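You operate a simulated robot arm through the tools that you are given. There is no shell and no other tool.

You run a simulated robot arm. Do the job below in one go: nothing can be reset, and whatever is moved stays where it is left.

JOB
Put tea in the gold pouch as the order board says.
Fine: pouch from the rack; use scoop and funnel, spill none; scoop back, wooden box shut, funnel aside, pouch left in the black stand. Set down upright: scoop. Where these are worked on the way, their far stop is far enough and under half their travel is too little: funnel.

It is judged by the outcome, as a careful person would: the job done as asked, and still so three seconds after it is handed in. It fails if anything else is knocked over, pushed out of place, dropped, spilled or broken.

ROBOT AND FRAMES
A 7-joint arm with a two-finger parallel gripper, fixed in place. Base frame: the origin is at the foot of the arm, x ahead of it, y to its left, z up; the work surface is at about z = 883. Lengths are in mm, angles in degrees, forces in N, time in s.
Its first joint turns from -166.0 to 166.0 degrees. Payload 4.4 kg.
The TCP is the grasp point between the finger pads, 23 mm short of the fingertips. In the tool frame z runs along the fingers and y along their closing line. Largest opening 94 mm; finger width 38, thickness 10; the body of the gripper, 54 by 96 mm, starts 39 mm behind the TCP.
Orientation is told as [roll, pitch, yaw] about the base's x, y, z axes, in that order, counted from this pose: with the fingers straight down and closing along the base's y, the tool's x points along the base's -x, its y along +y and its z along -z.

CONTROLS
- The arm moves only by the tool send_rows. Its arguments are lists of equal length, an entry for each row: "turn": the turn, a rotation vector about the base's x, y, z in units of 5 degrees (1.0 is 5 degrees), a list of three; "slide": the shift along the base's x, y, z in units of 40 mm (1.0 is 40 mm), a list of three; "fingers": the gripper command, from -1 (fully open) to 1 (shut), values between in proportion. In form: {"turn": [[rx, ry, rz], ...], "slide": [[x, y, z], ...], "fingers": [fingers, ...]}. A call has 1 to 20 rows; each row shifts and turns the commanded pose from where the row before left it. A call with a number of a shift or a turn outside -1 to 1 is refused whole. Rows are played at 5 a second. More than 50 mm and 8.6 degrees between two rows, or a gripper value outside its range, and nothing of the call is played. A pose out of reach is approached as far as the arm can. The call stops where the force on the tool passes 90 N (or 10 N more than at its start, if that is more) or the arm is blocked; 0.2 s more then pass. Each finger travels about 108 mm/s and halts on what it meets, pressing with about 27 N; the grip force reading is that of the motor and also rises with nothing between the fingers. The clock runs only during rows and for 0.2 s after the last one: add rows that do not move to give the fingers time. The reply holds the time, the measured pose of the TCP, the force on the tool along the base axes, the opening and the grip force, in the units named above and with some noise, with the torque about the TCP (base axes, N m) and any sound that the robot's microphone picked up.
- Cameras (640 x 400 px; columns grow to the right, rows downward): "scene" is fixed at [411.4, -503, 1498.3]; the picture's right is [0.98, -0.22, 0.00], its down [-0.05, -0.24, -0.97] and it looks along [0.21, 0.95, -0.25] (base axes); focal length 337 px, centre (320, 200). "wrist" rides on the gripper at [86, 16, -74] in the tool frame; the picture's right is [-0.18, 0.98, 0.00], its down [-0.58, -0.11, -0.81] and it looks along [-0.79, -0.15, 0.59] (tool axes); focal length 243 px, centre (320, 200). There is no depth. A picture from a camera that has moved, and an enlarged one, comes with that camera's place and axes in the base frame and with its lens. The place of the scene camera against the robot may be out by one fixed shift of up to 25 mm in any direction.
- get_image(camera): a new picture of that camera. It takes no simulated time.
- zoom(camera, box): a new picture of the part [left, top, right, bottom] of that camera's present view, enlarged. It takes no simulated time.
- job_done(): hands the job in; it is judged then, once.

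Nothing tells you positions but the pictures and the camera data. Unless the task says otherwise, let go and move clear before handing in.

The tools are called after "Call:" as a command line: name --argument value ..., lists and objects as JSON in quotes. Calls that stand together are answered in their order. send_rows: Moves the arm, as the interface text tells. Its arguments: {"type":"object","properties":{"turn":{"type":"array","items":{"type":"array","items":{"type":"number"}}},"slide":{"type":"array","items":{"type":"array","items":{"type":"number"}}},"fingers":{"type":"array","items":{"type":"number"}}},"required":["turn","slide","fingers"]} The other tools are called the same way: get_image (camera) takes a picture; zoom (camera, box) takes an enlarged picture of a part of a camera's view; job_done () hands the job in.

At the start:

```text
time: 0.0
ee_pos: [526.9, 352.5, 1418.5]
tcp_rot: [0.0, -0.1, 0.0]
force: [0.5, 0.0, 0.8]
ft_torque: [-0.01, 0.01, -0.03]
grip_width: 94.2
finger_force: 0.1
```

scene: 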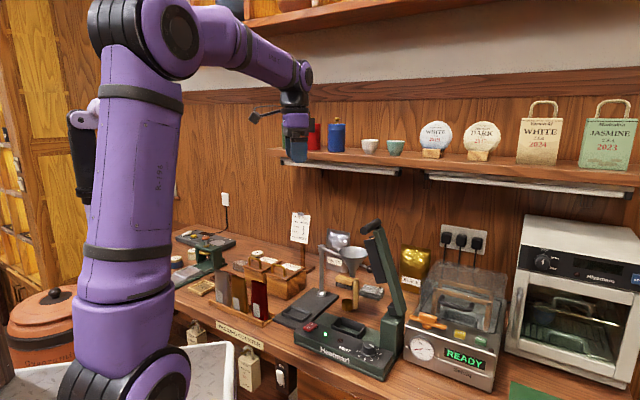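
wrist: 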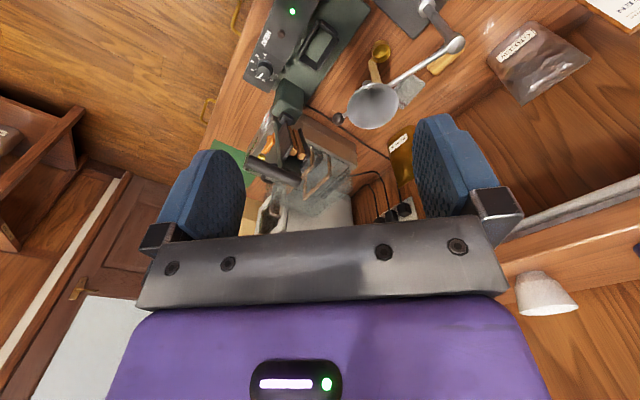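

I see a counter with a wooden box, a sealing machine, a funnel on an arm, a scoop and pouches. I'll zoom in to read the order board and find the pieces.

Call:
zoom --camera "scene" --box '[160, 200, 320, 300]'

Call:
zoom --camera "scene" --box '[280, 200, 440, 300]'

Call:
zoom --camera "scene" --box '[260, 280, 420, 380]'

Call:
zoom --camera "scene" --box '[280, 200, 320, 250]'

Call:
zoom --camera "wrist" --box '[240, 0, 640, 200]'

```text
4.00 times, centred on (240, 250) of scene
camera zoom: at [411.4, -503.0, 1498.3], right [0.98, -0.22, 0.0], down [-0.05, -0.24, -0.97], along [0.21, 0.95, -0.25], focal length 1349 px, centre (640, 0)
```

zoom: 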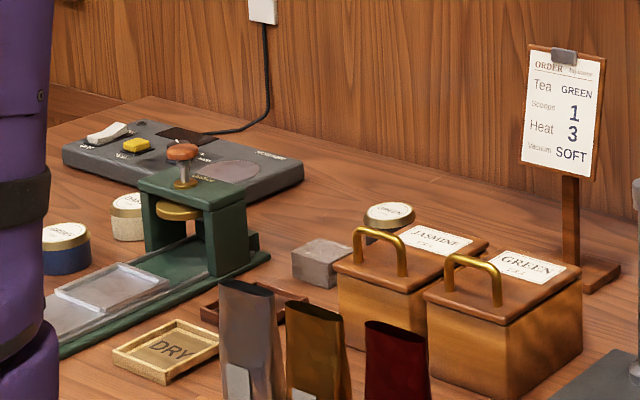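

```text
4.00 times, centred on (360, 250) of scene
camera zoom: at [411.4, -503.0, 1498.3], right [0.98, -0.22, 0.0], down [-0.05, -0.24, -0.97], along [0.21, 0.95, -0.25], focal length 1349 px, centre (160, 0)
```

zoom: 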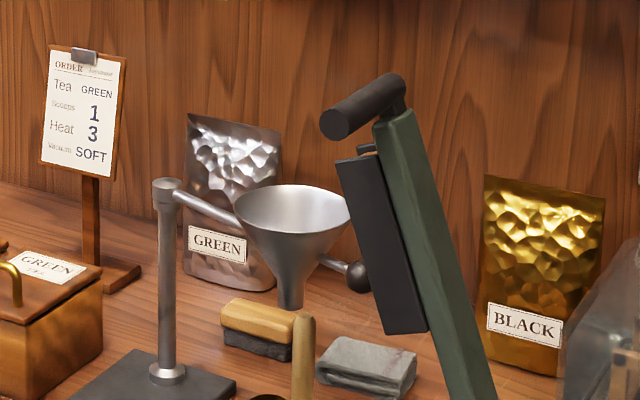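

```text
4.00 times, centred on (340, 330) of scene
camera zoom: at [411.4, -503.0, 1498.3], right [0.98, -0.22, 0.0], down [-0.05, -0.24, -0.97], along [0.21, 0.95, -0.25], focal length 1349 px, centre (240, -320)
```

zoom: 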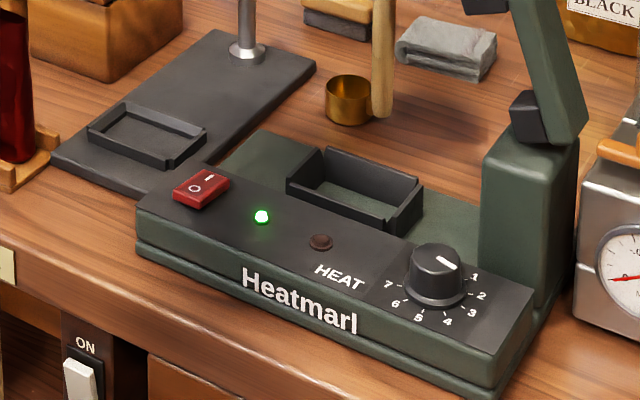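

```text
8.00 times, centred on (300, 225) of scene
camera zoom: at [411.4, -503.0, 1498.3], right [0.98, -0.22, 0.0], down [-0.05, -0.24, -0.97], along [0.21, 0.95, -0.25], focal length 2697 px, centre (480, 0)
```

zoom: 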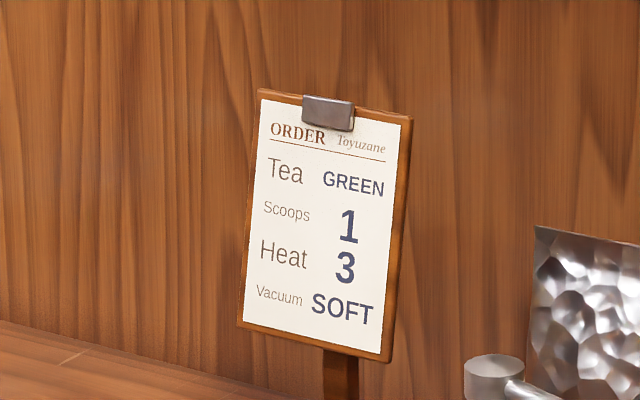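

```text
1.60 times, centred on (440, 100) of wrist
camera zoom: at [439.7, 368.2, 1494.4], right [0.18, 0.98, 0.0], down [0.58, -0.11, 0.81], along [0.79, -0.15, -0.59], focal length 388 px, centre (128, 360)
```

zoom: 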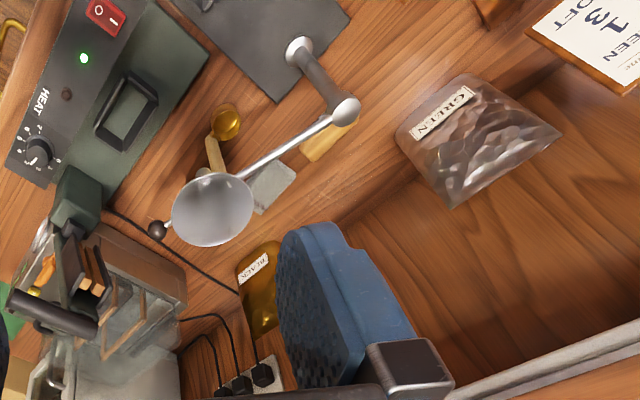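

The board orders GREEN tea, 1 scoop. I take the black stand to be on the funnel's base plate near (540, 400), the rack near (400, 476) and the green box near (526, 581). Next I turn the wrist 90° and back off so the wrist camera looks over the counter.

Call:
send_rows --turn '[[0, 0, 1], [0, 0, 1], [0, 0, 1], [0, 0, 1], [0, 0, 1], [0, 0, 1], [0, 0, 1], [0, 0, 1], [0, 0, 1], [0, 0, 1], [0, 0, 1], [0, 0, 1], [0, 0, 1], [0, 0, 1], [0, 0, 1], [0, 0, 1], [0, 0, 1], [0, 0, 1]]' --slide '[[0, -0.35, -0.1], [0, -0.35, -0.1], [0, -0.35, -0.1], [0, -0.35, -0.1], [0, -0.35, -0.1], [0, -0.35, -0.1], [0, -0.35, -0.1], [0, -0.35, -0.1], [0, -0.35, -0.1], [0, -0.35, -0.1], [0, -0.35, -0.1], [0, -0.35, -0.1], [0, -0.35, -0.1], [0, -0.35, -0.1], [0, -0.35, -0.1], [0, -0.35, -0.1], [0, -0.35, -0.1], [0, -0.35, -0.1]]' --fingers '[-1, -1, -1, -1, -1, -1, -1, -1, -1, -1, -1, -1, -1, -1, -1, -1, -1, -1]'

Call:
get_image --camera "wrist"

Call:
get_image --camera "scene"

```text
time: 3.8
ee_pos: [528.4, 101.1, 1347.5]
tcp_rot: [0.0, 0.1, 90.0]
force: [-0.3, 0.3, -0.1]
ft_torque: [-0.01, 0.01, 0.0]
grip_width: 93.8
finger_force: 0.1
```

```text
taken
camera wrist: at [511.1, 13.7, 1422.3], right [-0.98, 0.18, 0.0], down [0.11, 0.58, 0.81], along [0.15, 0.79, -0.59], focal length 243 px, centre (320, 200)
```

wrist: 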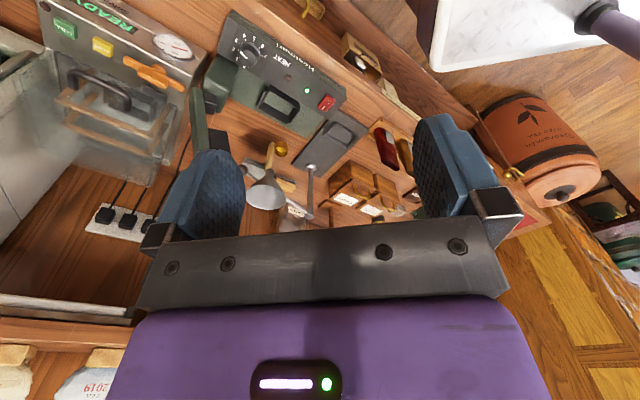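

```text
taken
```

scene: 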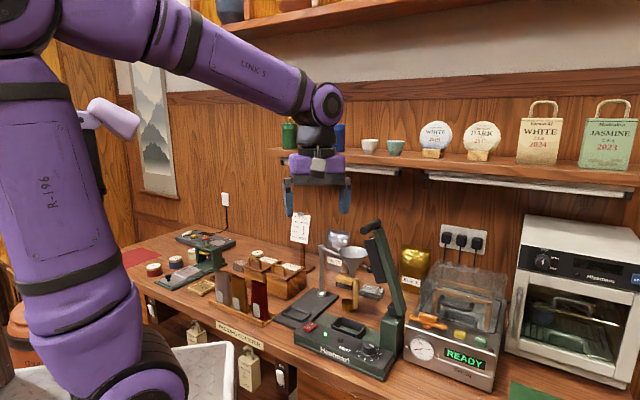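

The wrist view now shows the stand, the rack, both boxes, the scoop and the funnel between the fingers. I'm zooming in on each.

Call:
zoom --camera "wrist" --box '[230, 80, 430, 230]'

Call:
zoom --camera "wrist" --box '[320, 100, 440, 190]'

Call:
zoom --camera "wrist" --box '[220, 120, 340, 220]'

Call:
zoom --camera "scene" --box '[200, 240, 360, 340]'

```text
2.67 times, centred on (330, 155) of wrist
camera zoom: at [511.1, 13.7, 1422.3], right [-0.98, 0.18, 0.0], down [0.11, 0.58, 0.81], along [0.15, 0.79, -0.59], focal length 647 px, centre (293, 320)
```

zoom: 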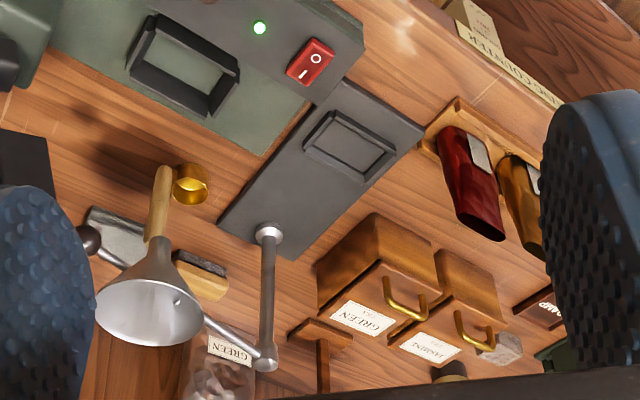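

```text
4.44 times, centred on (380, 145) of wrist
camera zoom: at [511.1, 13.7, 1422.3], right [-0.98, 0.18, 0.0], down [0.11, 0.58, 0.81], along [0.15, 0.79, -0.59], focal length 1078 px, centre (53, 444)
```

zoom: 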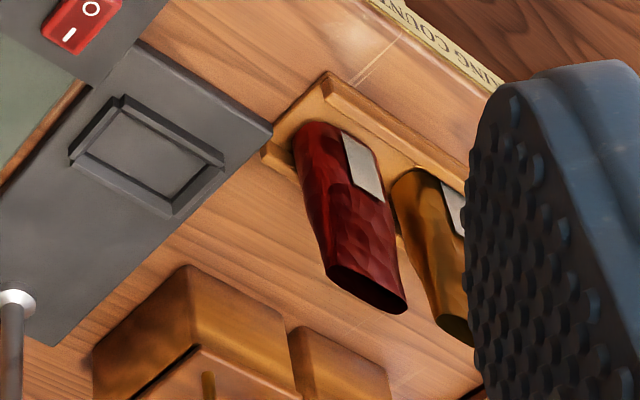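

```text
4.00 times, centred on (280, 170) of wrist
camera zoom: at [511.1, 13.7, 1422.3], right [-0.98, 0.18, 0.0], down [0.11, 0.58, 0.81], along [0.15, 0.79, -0.59], focal length 970 px, centre (480, 320)
```

zoom: 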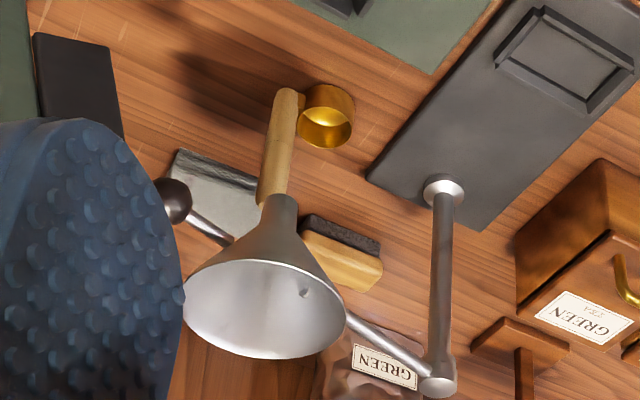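

```text
4.00 times, centred on (280, 290) of scene
camera zoom: at [411.4, -503.0, 1498.3], right [0.98, -0.22, 0.0], down [-0.05, -0.24, -0.97], along [0.21, 0.95, -0.25], focal length 1349 px, centre (480, -160)
```

zoom: 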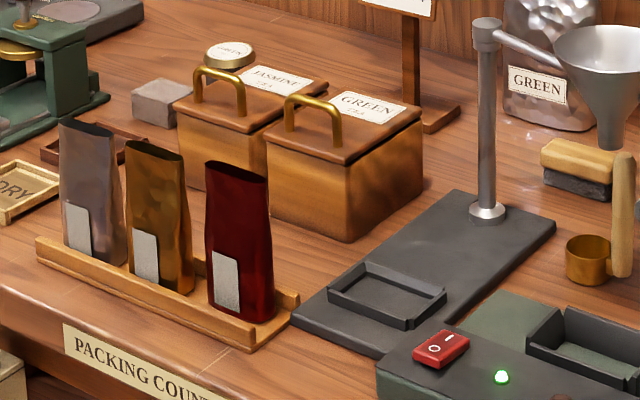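

Rough positions: stand (531, 436), post (639, 548), funnel (700, 403, rim about z 1103), scoop (704, 458), green box lid (523, 613, about z 964). The counter runs about 45° to my base axes. I'll move in to see the box lid and the pouches from the robot side.

Call:
send_rows --turn '[[0, 0, -0.567], [0, 0, -0.567], [0, 0, -0.567], [0, 0, -0.567], [0, 0, -0.567], [0, 0, -0.567], [0, 0, -0.567], [0, 0, -0.567], [0, 0, -0.567], [0, 0, -0.567], [0, 0, -0.567], [0, 0, -0.567]]' --slide '[[-0.267, 0.665, -0.306], [-0.267, 0.665, -0.306], [-0.267, 0.665, -0.306], [-0.267, 0.665, -0.306], [-0.267, 0.665, -0.306], [-0.267, 0.665, -0.306], [-0.267, 0.665, -0.306], [-0.267, 0.665, -0.306], [-0.267, 0.665, -0.306], [-0.267, 0.665, -0.306], [-0.267, 0.665, -0.306], [-0.267, 0.665, -0.306]]' --fingers '[-1, -1, -1, -1, -1, -1, -1, -1, -1, -1, -1, -1]'

Call:
get_image --camera "wrist"

Call:
get_image --camera "scene"

```text
time: 6.4
ee_pos: [399.7, 420.8, 1201.6]
tcp_rot: [0.0, -0.1, 56.0]
force: [0.7, -1.3, 0.6]
ft_torque: [0.06, 0.0, -0.02]
grip_width: 94.0
finger_force: 0.0
```

```text
taken
camera wrist: at [336.2, 357.9, 1277.2], right [-0.71, 0.7, 0.0], down [0.42, 0.42, 0.81], along [0.57, 0.57, -0.59], focal length 243 px, centre (320, 200)
```

wrist: 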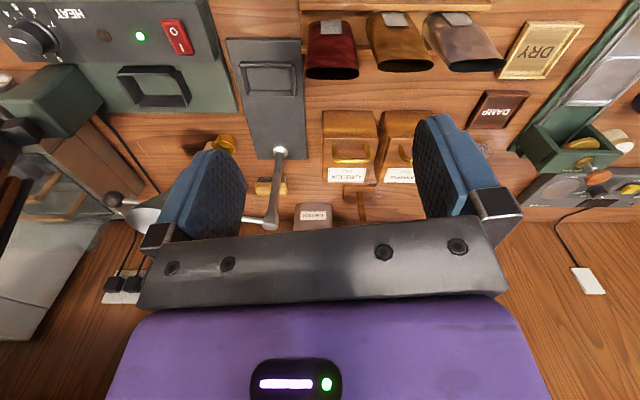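

```text
taken
```

scene: 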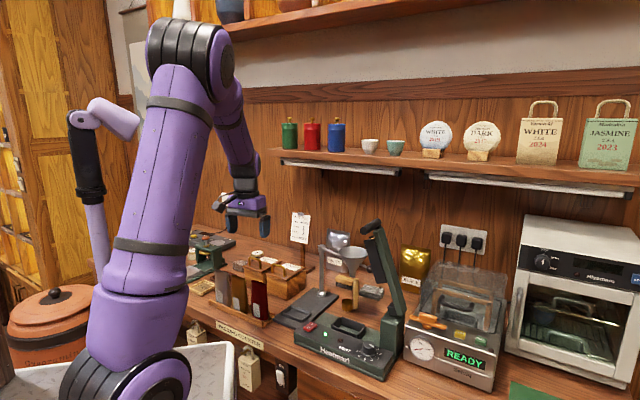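

The camera is now square with the counter, so the rack, stand and boxes appear aligned with the picture. I'm zooming in for detail.

Call:
zoom --camera "wrist" --box '[220, 0, 420, 125]'

Call:
zoom --camera "wrist" --box '[300, 95, 420, 200]'

Call:
zoom --camera "wrist" --box '[90, 110, 330, 240]'

Call:
zoom --camera "wrist" --box '[290, 0, 510, 125]'

```text
3.20 times, centred on (320, 62) of wrist
camera zoom: at [336.2, 357.9, 1277.2], right [-0.71, 0.7, 0.0], down [0.42, 0.42, 0.81], along [0.57, 0.57, -0.59], focal length 776 px, centre (320, 640)
```

zoom: 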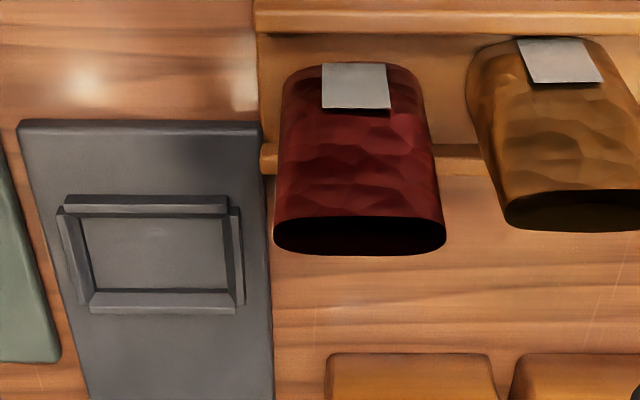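

```text
3.81 times, centred on (360, 148) of wrist
camera zoom: at [336.2, 357.9, 1277.2], right [-0.71, 0.7, 0.0], down [0.42, 0.42, 0.81], along [0.57, 0.57, -0.59], focal length 924 px, centre (168, 400)
```

zoom: 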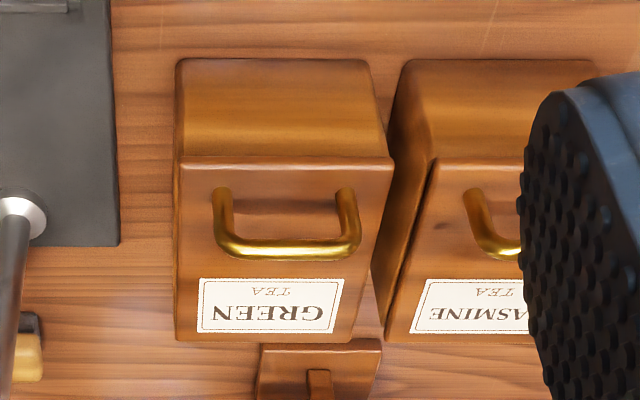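

```text
2.67 times, centred on (210, 175) of wrist
camera zoom: at [336.2, 357.9, 1277.2], right [-0.71, 0.7, 0.0], down [0.42, 0.42, 0.81], along [0.57, 0.57, -0.59], focal length 647 px, centre (613, 267)
```

zoom: 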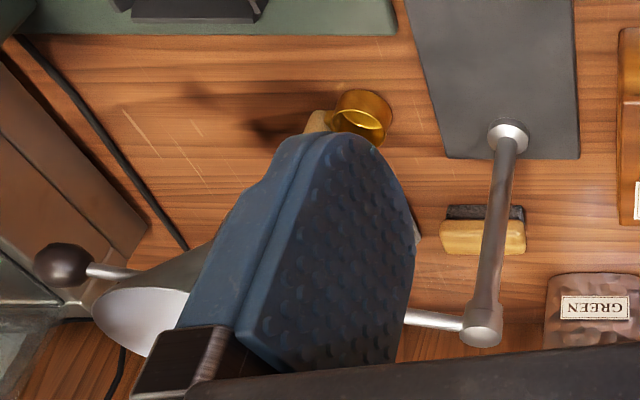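

```text
2.91 times, centred on (400, 62) of wrist
camera zoom: at [336.2, 357.9, 1277.2], right [-0.71, 0.7, 0.0], down [0.42, 0.42, 0.81], along [0.57, 0.57, -0.59], focal length 706 px, centre (87, 600)
```

zoom: 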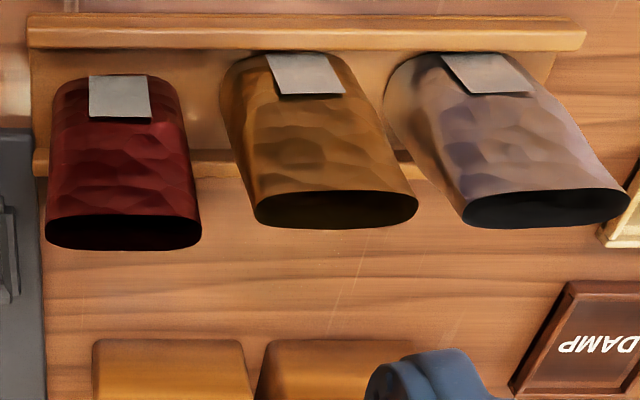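

The counter sits at 45° and the gold pouch is in the middle of the rack at about (360, 514), with its mouth near z 1003. I'll grip it across its thin side, so I turn to yaw 135 above it.

Call:
send_rows --turn '[[0, 0, 0.9875], [0, 0, 0.9875], [0, 0, 0.9875], [0, 0, 0.9875], [0, 0, 0.9875], [0, 0, 0.9875], [0, 0, 0.9875], [0, 0, 0.9875], [0, 0, 0.9875], [0, 0, 0.9875], [0, 0, 0.9875], [0, 0, 0.9875], [0, 0, 0.9875], [0, 0, 0.9875], [0, 0, 0.9875], [0, 0, 0.9875]]' --slide '[[-0.062, 0.1456, -0.11], [-0.062, 0.1456, -0.11], [-0.062, 0.1456, -0.11], [-0.062, 0.1456, -0.11], [-0.062, 0.1456, -0.11], [-0.062, 0.1456, -0.11], [-0.062, 0.1456, -0.11], [-0.062, 0.1456, -0.11], [-0.062, 0.1456, -0.11], [-0.062, 0.1456, -0.11], [-0.062, 0.1456, -0.11], [-0.062, 0.1456, -0.11], [-0.062, 0.1456, -0.11], [-0.062, 0.1456, -0.11], [-0.062, 0.1456, -0.11], [-0.062, 0.1456, -0.11]]' --fingers '[-1, -1, -1, -1, -1, -1, -1, -1, -1, -1, -1, -1, -1, -1, -1, -1]'

Call:
get_image --camera "wrist"

Call:
zoom --camera "scene" --box '[180, 220, 340, 320]'

```text
time: 9.8
ee_pos: [358.5, 512.0, 1130.6]
tcp_rot: [0.0, -0.1, 135.0]
force: [0.1, 0.1, -0.1]
ft_torque: [0.06, 0.02, -0.01]
grip_width: 94.2
finger_force: 0.0
```

```text
taken
camera wrist: at [407.5, 439.5, 1205.8], right [-0.82, -0.57, 0.0], down [-0.34, 0.49, 0.81], along [-0.46, 0.66, -0.59], focal length 243 px, centre (320, 200)
```

wrist: 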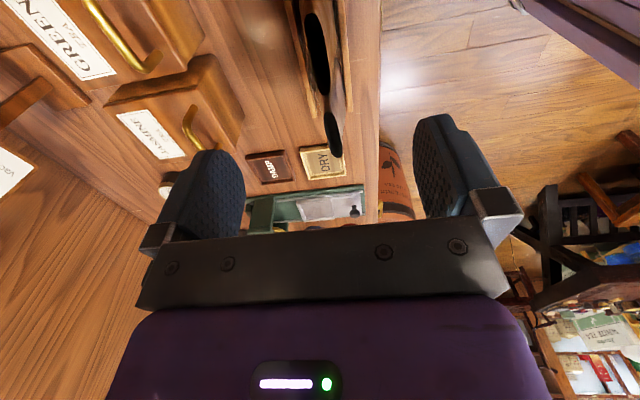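

```text
4.00 times, centred on (260, 270) of scene
camera zoom: at [411.4, -503.0, 1498.3], right [0.98, -0.22, 0.0], down [-0.05, -0.24, -0.97], along [0.21, 0.95, -0.25], focal length 1349 px, centre (560, -80)
```

zoom: 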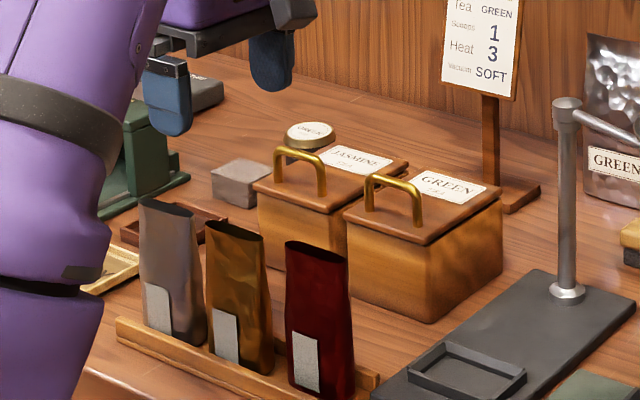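

Call:
zoom --camera "wrist" --box '[260, 0, 400, 180]'

```text
2.22 times, centred on (330, 90) of wrist
camera zoom: at [407.5, 439.5, 1205.8], right [-0.82, -0.57, 0.0], down [-0.34, 0.49, 0.81], along [-0.46, 0.66, -0.59], focal length 539 px, centre (298, 444)
```

zoom: 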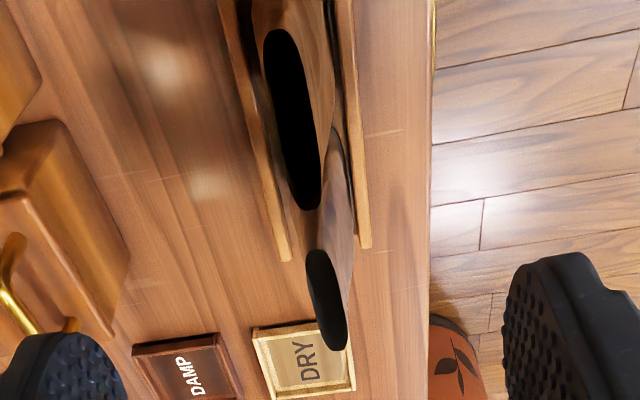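

The gold mouth centre triangulates to about (359.5, 514, 998), lying along the rack. I'll descend partway and check that it is centred between the fingers.

Call:
send_rows --turn '[[0, 0, 0], [0, 0, 0], [0, 0, 0], [0, 0, 0]]' --slide '[[0.025, 0.05, -0.75], [0, 0, -0.75], [0, 0, -0.75], [0, 0, -0.75]]' --fingers '[-1, -1, -1, -1]'

Call:
get_image --camera "wrist"

Call:
zoom --camera "scene" --box '[180, 220, 340, 320]'

```text
time: 10.8
ee_pos: [359.3, 513.4, 1012.3]
tcp_rot: [0.0, 0.0, 134.9]
force: [-0.2, -1.2, 0.0]
ft_torque: [0.02, -0.02, 0.02]
grip_width: 93.9
finger_force: 0.1
```

```text
taken
camera wrist: at [408.1, 441.3, 1086.7], right [-0.82, -0.57, 0.0], down [-0.34, 0.49, 0.81], along [-0.46, 0.66, -0.59], focal length 243 px, centre (320, 200)
```

wrist: 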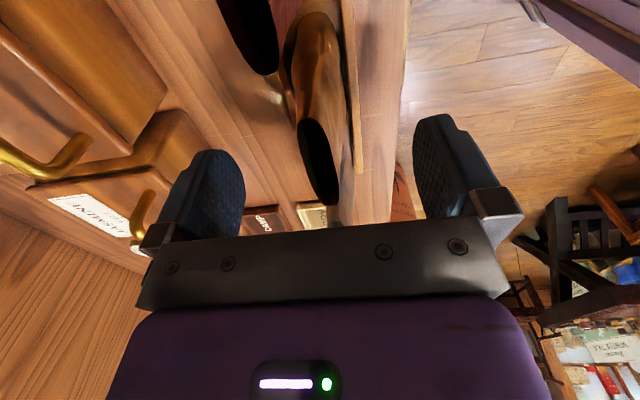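

```text
4.00 times, centred on (260, 270) of scene
camera zoom: at [411.4, -503.0, 1498.3], right [0.98, -0.22, 0.0], down [-0.05, -0.24, -0.97], along [0.21, 0.95, -0.25], focal length 1349 px, centre (560, -80)
```

zoom: 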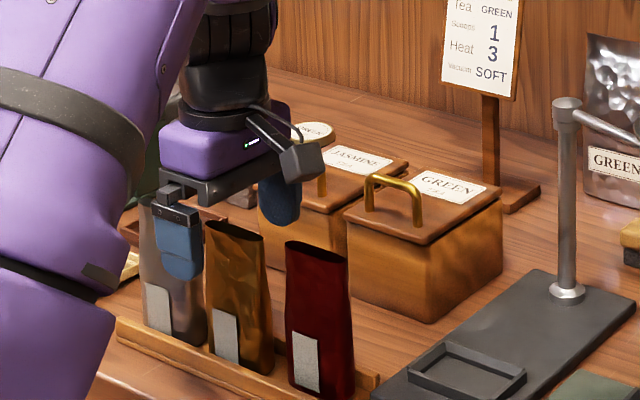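

The gold pouch sits centred between the fingers. I'll lower 30 mm and close on it.

Call:
send_rows --turn '[[0, 0, 0], [0, 0, 0], [0, 0, 0]]' --slide '[[0, 0, -0.375], [0, 0, -0.375], [0, 0, 0]]' --fingers '[-1, -1, -1]'

Call:
get_image --camera "wrist"

Call:
zoom --camera "scene" --box '[200, 230, 300, 320]'

```text
time: 11.6
ee_pos: [359.3, 512.7, 980.4]
tcp_rot: [0.0, 0.1, 135.0]
force: [0.3, 0.2, -0.2]
ft_torque: [-0.01, 0.02, -0.03]
grip_width: 94.0
finger_force: 0.1
```

```text
taken
camera wrist: at [407.8, 440.3, 1056.3], right [-0.82, -0.57, 0.0], down [-0.33, 0.49, 0.81], along [-0.46, 0.67, -0.59], focal length 243 px, centre (320, 200)
```

wrist: 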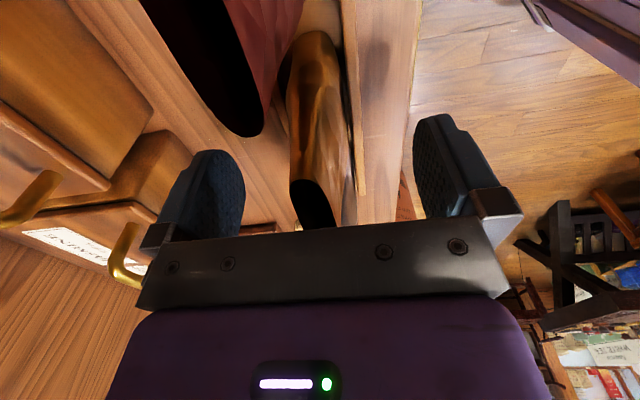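

```text
4.44 times, centred on (250, 275) of scene
camera zoom: at [411.4, -503.0, 1498.3], right [0.98, -0.22, 0.0], down [-0.05, -0.24, -0.97], along [0.21, 0.95, -0.25], focal length 1499 px, centre (631, -133)
```

zoom: 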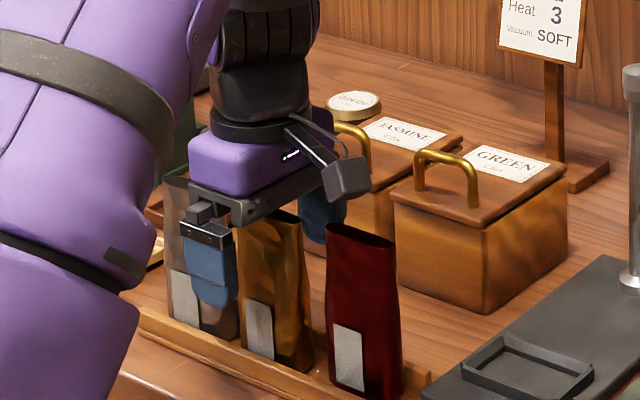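

Call:
send_rows --turn '[[0, 0, 0], [0, 0, 0], [0, 0, 0], [0, 0, 0], [0, 0, 0]]' --slide '[[0, 0, 0], [0, 0, 0], [0, 0, 0], [0, 0, 0], [0, 0, 0]]' --fingers '[0, 0.5, 1, 1, 1]'

Call:
get_image --camera "wrist"

Call:
zoom --camera "scene" --box '[200, 230, 300, 320]'

```text
time: 12.8
ee_pos: [359.7, 513.1, 981.4]
tcp_rot: [0.0, 0.1, 135.1]
force: [0.0, -0.5, -0.1]
ft_torque: [-0.02, 0.02, -0.01]
grip_width: 22.3
finger_force: 27.0
```

```text
taken
camera wrist: at [407.7, 440.3, 1056.4], right [-0.82, -0.57, 0.0], down [-0.33, 0.49, 0.81], along [-0.46, 0.66, -0.59], focal length 243 px, centre (320, 200)
```

wrist: 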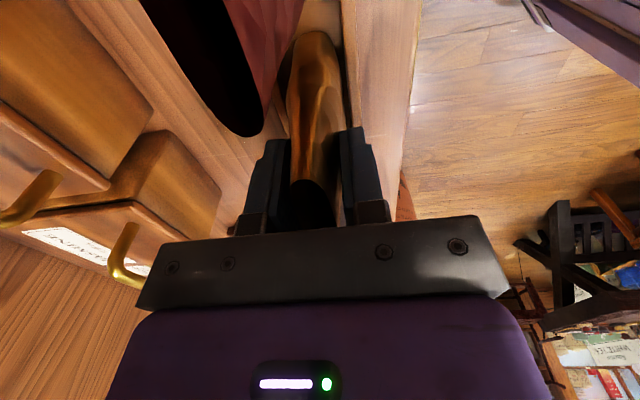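

```text
4.44 times, centred on (250, 275) of scene
camera zoom: at [411.4, -503.0, 1498.3], right [0.98, -0.22, 0.0], down [-0.05, -0.24, -0.97], along [0.21, 0.95, -0.25], focal length 1499 px, centre (631, -133)
```

zoom: 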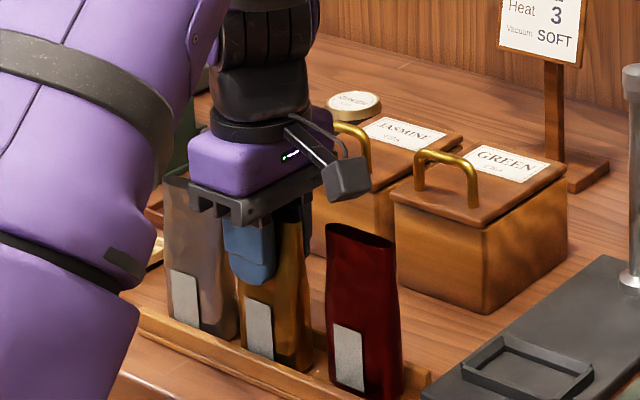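

Gripped at 22 mm. I'll lift straight up and check that the pouch comes along and the rack stays put.

Call:
send_rows --turn '[[0, 0, 0], [0, 0, 0], [0, 0, 0], [0, 0, 0], [0, 0, 0], [0, 0, 0]]' --slide '[[0, 0, 0.2], [0, 0, 0.3], [0, 0, 0.5], [0, 0, 0.5], [0, 0, 0.5], [0, 0, 0]]' --fingers '[1, 1, 1, 1, 1, 1]'

Call:
zoom --camera "scene" --box '[180, 210, 340, 330]'

```text
time: 14.2
ee_pos: [359.2, 513.7, 1061.7]
tcp_rot: [0.0, 0.0, 135.2]
force: [-0.8, -0.4, -0.9]
ft_torque: [-0.01, 0.01, 0.01]
grip_width: 22.1
finger_force: 26.6
```

```text
3.33 times, centred on (260, 270) of scene
camera zoom: at [411.4, -503.0, 1498.3], right [0.98, -0.22, 0.0], down [-0.05, -0.24, -0.97], along [0.21, 0.95, -0.25], focal length 1124 px, centre (520, -33)
```

zoom: 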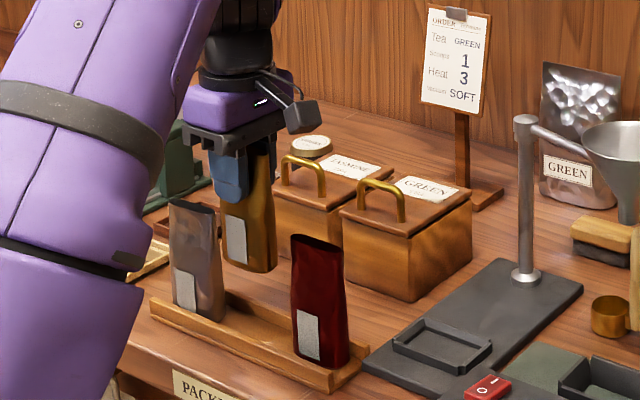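

The gold pouch is out cleanly and the rack is undisturbed. I'll raise it higher and carry it over the black stand near (533, 440), then look before lowering.

Call:
send_rows --turn '[[0, 0, 0], [0, 0, 0], [0, 0, 0], [0, 0, 0], [0, 0, 0], [0, 0, 0], [0, 0, 0], [0, 0, 0], [0, 0, 0], [0, 0, 0]]' --slide '[[0, 0, 0.65], [0, 0, 0.65], [0, 0, 0.65], [0.72, -0.3, 0], [0.72, -0.3, 0], [0.72, -0.3, 0], [0.72, -0.3, 0], [0.72, -0.3, 0], [0.72, -0.3, 0], [0, 0, 0]]' --fingers '[1, 1, 1, 1, 1, 1, 1, 1, 1, 1]'

Call:
get_image --camera "wrist"

Call:
zoom --camera "scene" --box '[220, 200, 380, 330]'

```text
time: 16.4
ee_pos: [532.8, 442.1, 1139.5]
tcp_rot: [0.0, 0.0, 135.1]
force: [0.7, 0.3, 0.8]
ft_torque: [0.0, 0.01, -0.01]
grip_width: 22.2
finger_force: 26.9
```

```text
taken
camera wrist: at [582.2, 369.4, 1215.1], right [-0.82, -0.57, 0.0], down [-0.33, 0.49, 0.81], along [-0.46, 0.66, -0.59], focal length 243 px, centre (320, 200)
```

wrist: 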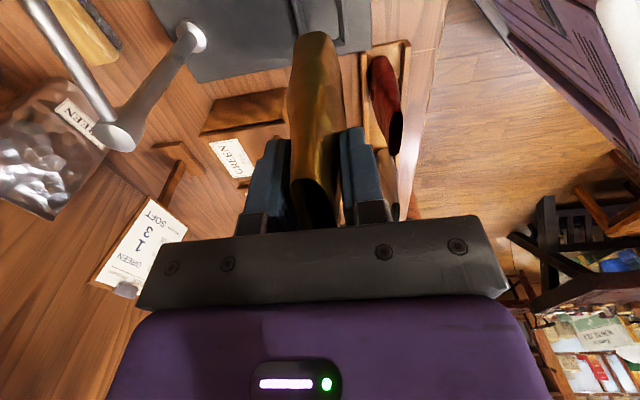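

```text
3.08 times, centred on (300, 265) of scene
camera zoom: at [411.4, -503.0, 1498.3], right [0.98, -0.22, 0.0], down [-0.05, -0.24, -0.97], along [0.21, 0.95, -0.25], focal length 1038 px, centre (382, 0)
```

zoom: 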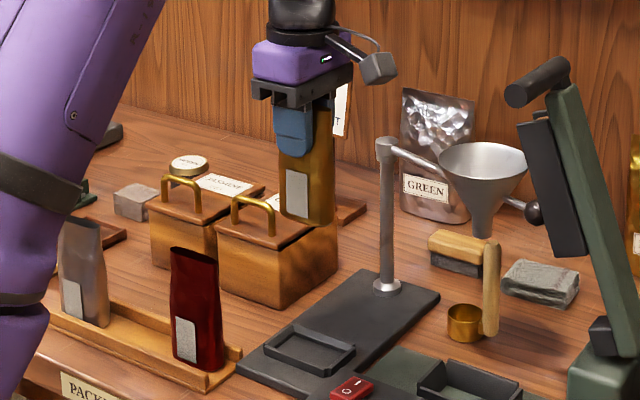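

The stand is just off the top of this view. I'll shift 60 mm along the counter so both the hanging pouch and the stand are visible to the wrist camera.

Call:
send_rows --turn '[[0, 0, 0], [0, 0, 0], [0, 0, 0]]' --slide '[[0.6, -0.6, 0], [0.6, -0.6, 0], [0, 0, 0]]' --fingers '[1, 1, 1]'

Call:
get_image --camera "wrist"

Call:
zoom --camera "wrist" --box '[200, 0, 440, 150]'

```text
time: 17.2
ee_pos: [582.5, 394.0, 1139.3]
tcp_rot: [-0.1, 0.1, 135.0]
force: [-1.4, -0.4, 0.1]
ft_torque: [-0.01, -0.02, 0.01]
grip_width: 22.3
finger_force: 27.1
```

```text
taken
camera wrist: at [630.3, 320.2, 1215.0], right [-0.82, -0.57, 0.0], down [-0.34, 0.49, 0.81], along [-0.46, 0.66, -0.59], focal length 243 px, centre (320, 200)
```

wrist: 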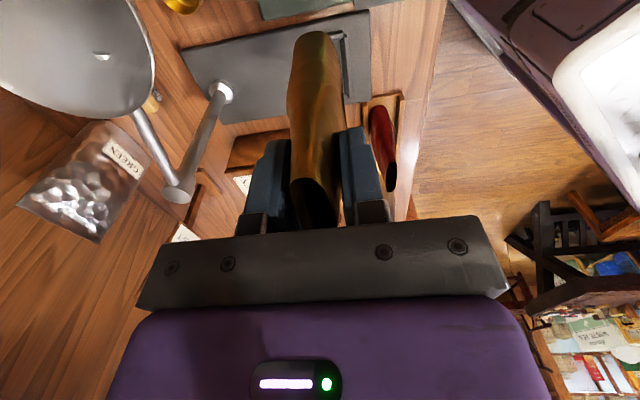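

```text
2.67 times, centred on (320, 75) of wrist
camera zoom: at [630.3, 320.2, 1215.0], right [-0.82, -0.57, 0.0], down [-0.34, 0.49, 0.81], along [-0.46, 0.66, -0.59], focal length 647 px, centre (320, 533)
```

zoom: 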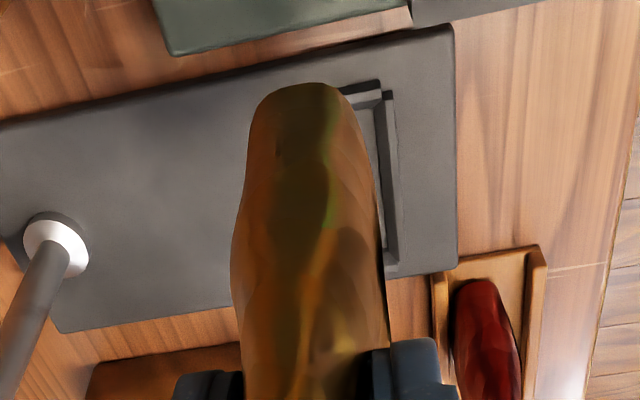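

The pouch hides the stand from here. I'll step 70 mm toward the robot so the stand is fully visible beside the pouch and I can locate it precisely.

Call:
send_rows --turn '[[0, 0, 0], [0, 0, 0], [0, 0, 0]]' --slide '[[-0.625, -0.625, 0], [-0.625, -0.625, 0], [0, 0, 0]]' --fingers '[1, 1, 1]'

Call:
get_image --camera "wrist"

Call:
zoom --camera "wrist" --box '[160, 0, 320, 100]'

```text
time: 18.0
ee_pos: [529.9, 342.9, 1140.3]
tcp_rot: [0.0, 0.0, 135.1]
force: [-0.2, 0.5, -0.5]
ft_torque: [-0.02, -0.04, -0.01]
grip_width: 21.8
finger_force: 26.6
```

```text
taken
camera wrist: at [579.5, 270.6, 1215.0], right [-0.82, -0.57, 0.0], down [-0.33, 0.49, 0.81], along [-0.46, 0.66, -0.59], focal length 243 px, centre (320, 200)
```

wrist: 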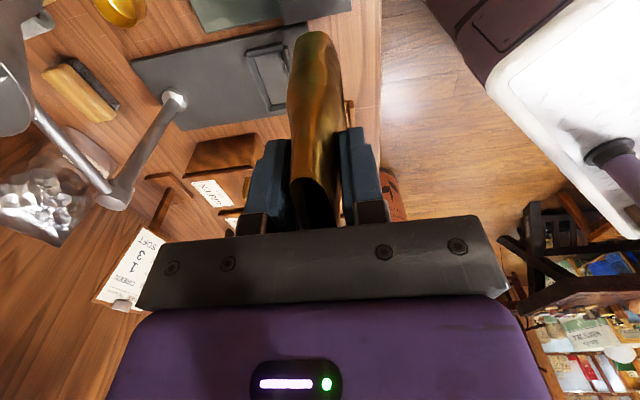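

```text
4.00 times, centred on (240, 50) of wrist
camera zoom: at [579.5, 270.6, 1215.0], right [-0.82, -0.57, 0.0], down [-0.33, 0.49, 0.81], along [-0.46, 0.66, -0.59], focal length 970 px, centre (640, 800)
```

zoom: 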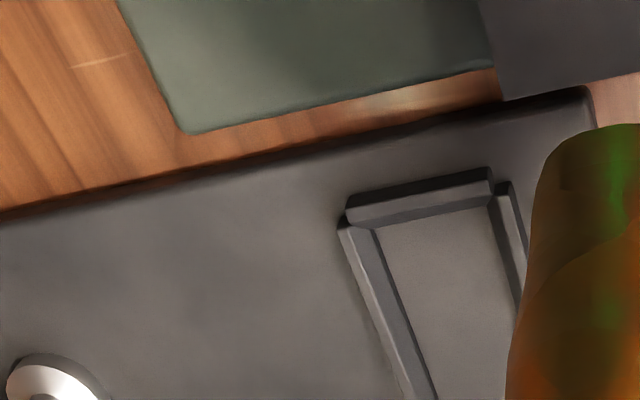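

Call:
zoom --camera "wrist" --box '[220, 30, 320, 120]'

Call:
zoom --camera "scene" --box '[260, 280, 360, 345]'

```text
4.44 times, centred on (270, 75) of wrist
camera zoom: at [579.5, 270.6, 1215.0], right [-0.82, -0.57, 0.0], down [-0.33, 0.49, 0.81], along [-0.46, 0.66, -0.59], focal length 1078 px, centre (542, 756)
```

zoom: 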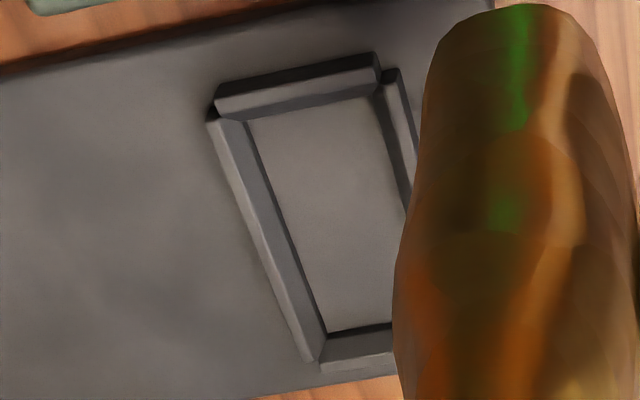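

```text
6.15 times, centred on (310, 312) of scene
camera zoom: at [411.4, -503.0, 1498.3], right [0.98, -0.22, 0.0], down [-0.05, -0.24, -0.97], along [0.21, 0.95, -0.25], focal length 2075 px, centre (382, -492)
```

zoom: 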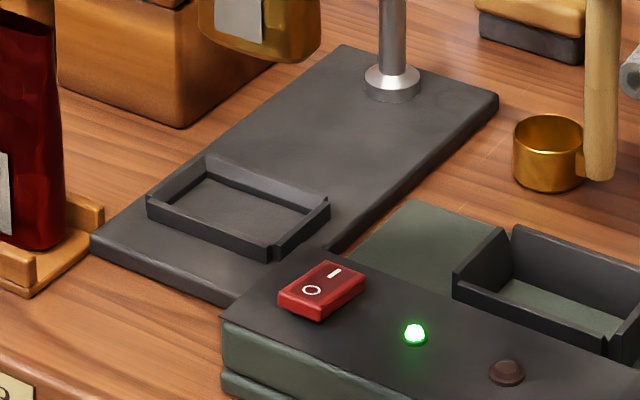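

The stand's inner floor measures about 71 × 40 mm, centred at roughly (532.5, 439.5). I'll carry the pouch over it and lower to just above the walls for an alignment check.

Call:
send_rows --turn '[[0, 0, 0], [0, 0, 0], [0, 0, 0], [0, 0, 0], [0, 0, 0], [0, 0, 0], [0, 0, 0], [0, 0, 0], [0, 0, 0]]' --slide '[[0.02, 0.805, 0], [0.02, 0.805, 0], [0.025, 0.805, 0], [0, 0, 0], [0, 0, -0.825], [0, 0, -0.825], [0, 0, -0.825], [0, 0, -0.825], [0, 0, 0]]' --fingers '[1, 1, 1, 1, 1, 1, 1, 1, 1]'

Call:
zoom --camera "scene" --box '[260, 260, 360, 330]'

Call:
get_image --camera "wrist"

```text
time: 20.0
ee_pos: [533.0, 439.0, 1006.4]
tcp_rot: [0.0, -0.1, 135.1]
force: [-0.1, 0.3, -0.4]
ft_torque: [-0.03, 0.0, -0.01]
grip_width: 21.9
finger_force: 26.6
```

```text
5.71 times, centred on (310, 295) of scene
camera zoom: at [411.4, -503.0, 1498.3], right [0.98, -0.22, 0.0], down [-0.05, -0.24, -0.97], along [0.21, 0.95, -0.25], focal length 1927 px, centre (377, -343)
```

zoom: 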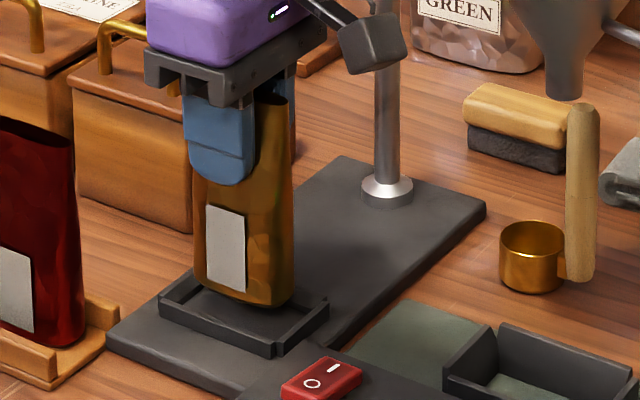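

```text
taken
camera wrist: at [582.3, 366.8, 1081.4], right [-0.82, -0.57, 0.0], down [-0.33, 0.49, 0.81], along [-0.46, 0.66, -0.59], focal length 243 px, centre (320, 200)
```

wrist: 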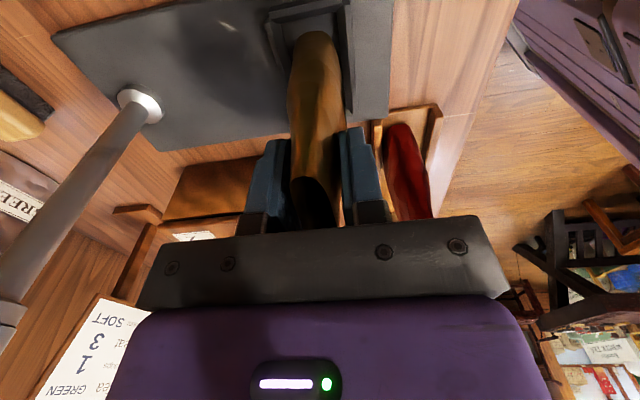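

Call:
zoom --camera "wrist" --box '[250, 0, 370, 90]'

Call:
zoom --camera "scene" --box '[280, 290, 330, 330]'

```text
4.44 times, centred on (310, 45) of wrist
camera zoom: at [582.3, 366.8, 1081.4], right [-0.82, -0.57, 0.0], down [-0.33, 0.49, 0.81], along [-0.46, 0.66, -0.59], focal length 1078 px, centre (364, 889)
```

zoom: 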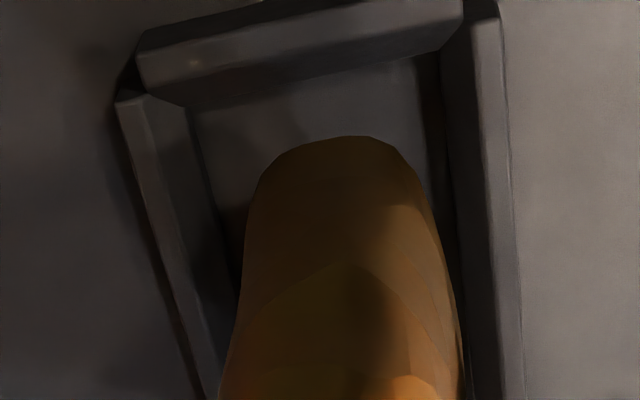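

```text
10.00 times, centred on (305, 310) of scene
camera zoom: at [411.4, -503.0, 1498.3], right [0.98, -0.22, 0.0], down [-0.05, -0.24, -0.97], along [0.21, 0.95, -0.25], focal length 3372 px, centre (470, -900)
```

zoom: 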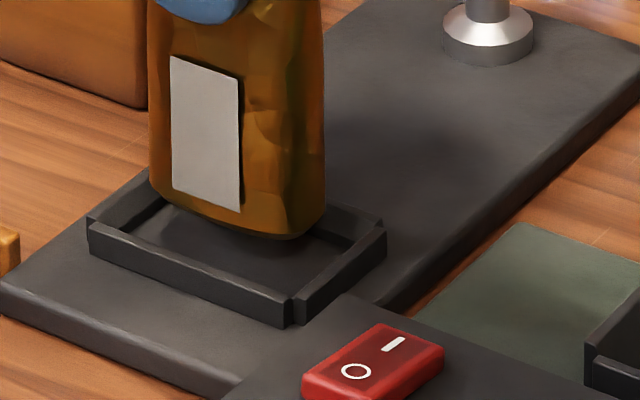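

The alignment looks good in both views. I'll nudge about 2 mm and lower slowly into the frame, watching the force.

Call:
send_rows --turn '[[0, 0, 0], [0, 0, 0], [0, 0, 0], [0, 0, 0], [0, 0, 0]]' --slide '[[0.01, 0.045, 0], [0, 0, -0.1], [0, 0, -0.1], [0, 0, -0.1], [0, 0, 0]]' --fingers '[1, 1, 1, 1, 1]'

Call:
zoom --camera "scene" --box '[280, 290, 330, 330]'

Call:
zoom --camera "wrist" --box '[250, 0, 370, 90]'

```text
time: 21.2
ee_pos: [533.5, 442.3, 994.8]
tcp_rot: [0.0, -0.1, 135.1]
force: [-0.3, 0.3, 0.1]
ft_torque: [0.01, -0.01, 0.0]
grip_width: 22.0
finger_force: 27.3
```

```text
10.00 times, centred on (305, 310) of scene
camera zoom: at [411.4, -503.0, 1498.3], right [0.98, -0.22, 0.0], down [-0.05, -0.24, -0.97], along [0.21, 0.95, -0.25], focal length 3372 px, centre (470, -900)
```

zoom: 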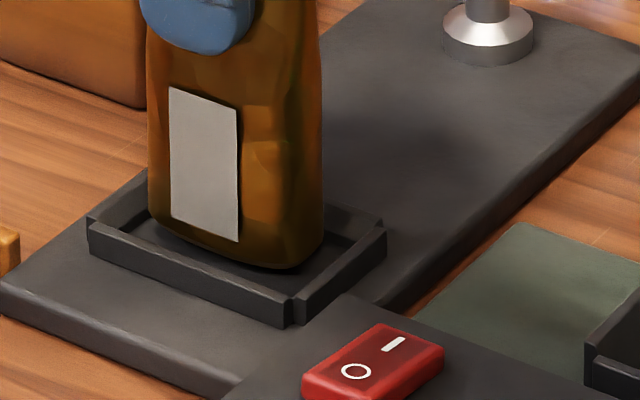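

```text
4.44 times, centred on (310, 45) of wrist
camera zoom: at [582.1, 369.5, 1069.7], right [-0.82, -0.57, 0.0], down [-0.33, 0.49, 0.81], along [-0.46, 0.67, -0.59], focal length 1078 px, centre (364, 889)
```

zoom: 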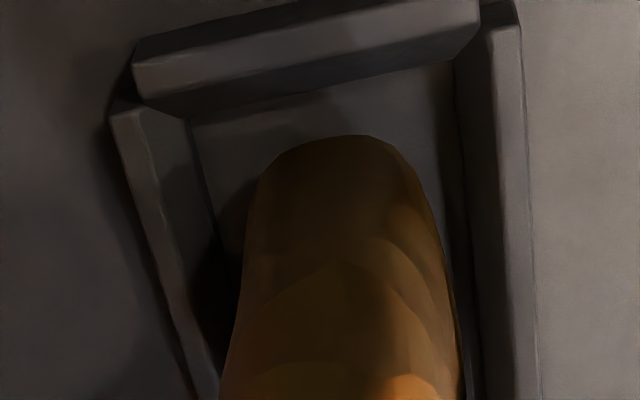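

Call:
send_rows --turn '[[0, 0, 0], [0, 0, 0], [0, 0, 0]]' --slide '[[0, 0, -0.1], [0, 0, -0.1], [0, 0, 0]]' --fingers '[1, 1, 1]'

Call:
zoom --camera "scene" --box '[280, 290, 330, 330]'

```text
time: 22.0
ee_pos: [534.8, 442.1, 987.8]
tcp_rot: [-0.3, 0.0, 135.0]
force: [-0.1, -2.1, 25.3]
ft_torque: [-0.28, -0.25, -0.02]
grip_width: 21.8
finger_force: 26.7
```

```text
10.00 times, centred on (305, 310) of scene
camera zoom: at [411.4, -503.0, 1498.3], right [0.98, -0.22, 0.0], down [-0.05, -0.24, -0.97], along [0.21, 0.95, -0.25], focal length 3372 px, centre (470, -900)
```

zoom: 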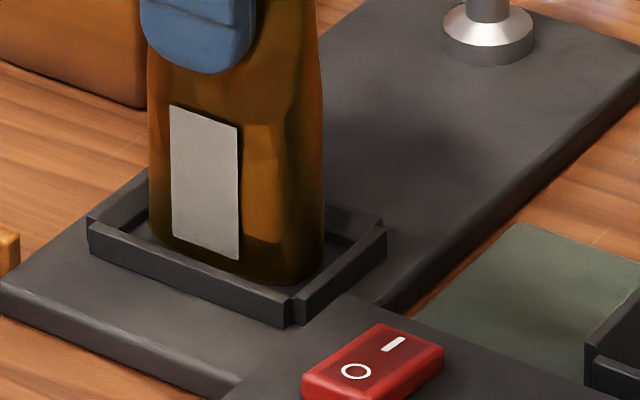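

Call:
zoom --camera "wrist" --box '[250, 0, 370, 90]'

Call:
zoom --camera "scene" --box '[290, 300, 320, 325]'

```text
4.44 times, centred on (310, 45) of wrist
camera zoom: at [582.1, 369.6, 1063.0], right [-0.82, -0.57, 0.0], down [-0.34, 0.49, 0.81], along [-0.46, 0.67, -0.59], focal length 1078 px, centre (364, 889)
```

zoom: 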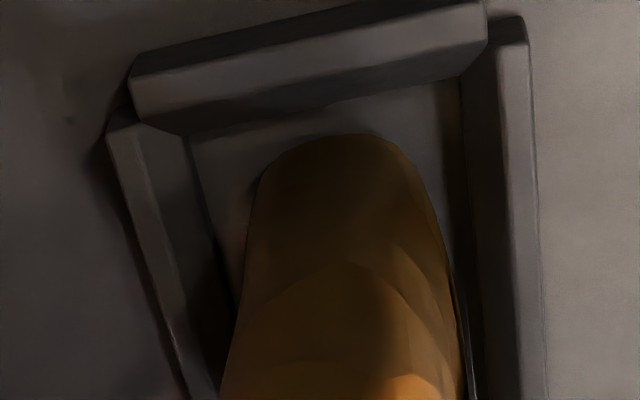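

```text
16.00 times, centred on (305, 312) of scene
camera zoom: at [411.4, -503.0, 1498.3], right [0.98, -0.22, 0.0], down [-0.05, -0.24, -0.97], along [0.21, 0.95, -0.25], focal length 5395 px, centre (560, -1600)
```

zoom: 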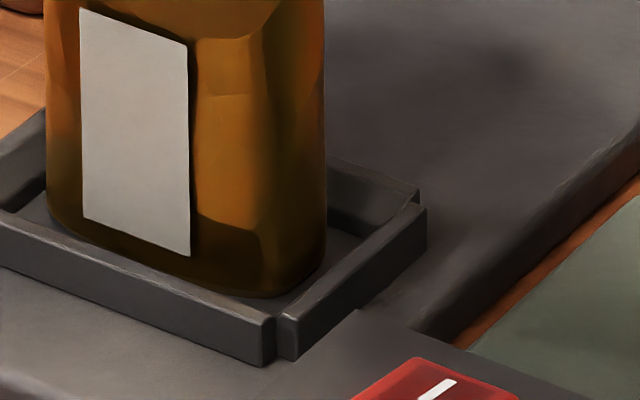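

The pouch bottom is inside the frame with floor visible around it, resting on the stand. I'll ease the pressure, open the fingers gently and rise.

Call:
send_rows --turn '[[0, 0, 0], [0, 0, 0], [0, 0, 0], [0, 0, 0], [0, 0, 0]]' --slide '[[0, 0, 0.025], [0, 0, 0], [0, 0, 0], [0, 0, 0], [0, 0, 0]]' --fingers '[1, 0.45, 0.2, -0.2, -0.2]'

Call:
zoom --camera "scene" --box '[270, 260, 350, 330]'

Call:
get_image --camera "wrist"

```text
time: 23.2
ee_pos: [534.6, 441.8, 987.9]
tcp_rot: [0.0, 0.0, 135.1]
force: [0.0, 0.0, -1.1]
ft_torque: [-0.01, 0.03, 0.01]
grip_width: 56.4
finger_force: 0.0
```

```text
5.71 times, centred on (310, 295) of scene
camera zoom: at [411.4, -503.0, 1498.3], right [0.98, -0.22, 0.0], down [-0.05, -0.24, -0.97], along [0.21, 0.95, -0.25], focal length 1927 px, centre (377, -343)
```

zoom: 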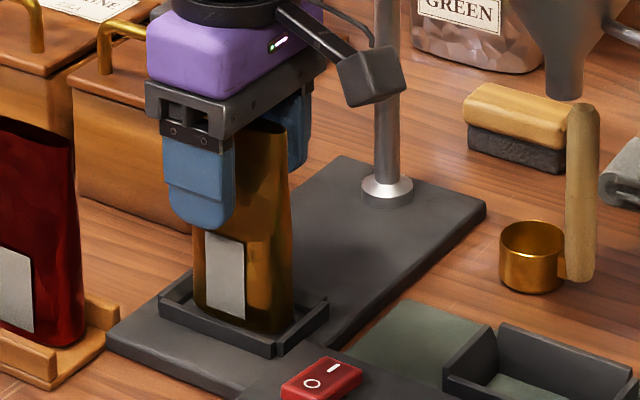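

```text
taken
camera wrist: at [582.3, 369.5, 1062.3], right [-0.82, -0.57, 0.0], down [-0.33, 0.49, 0.81], along [-0.46, 0.66, -0.59], focal length 243 px, centre (320, 200)
```

wrist: 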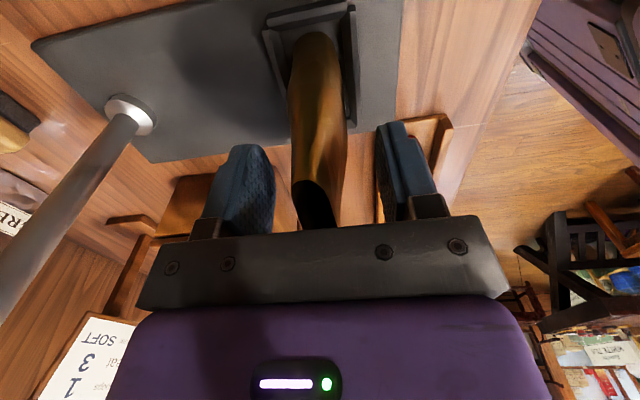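

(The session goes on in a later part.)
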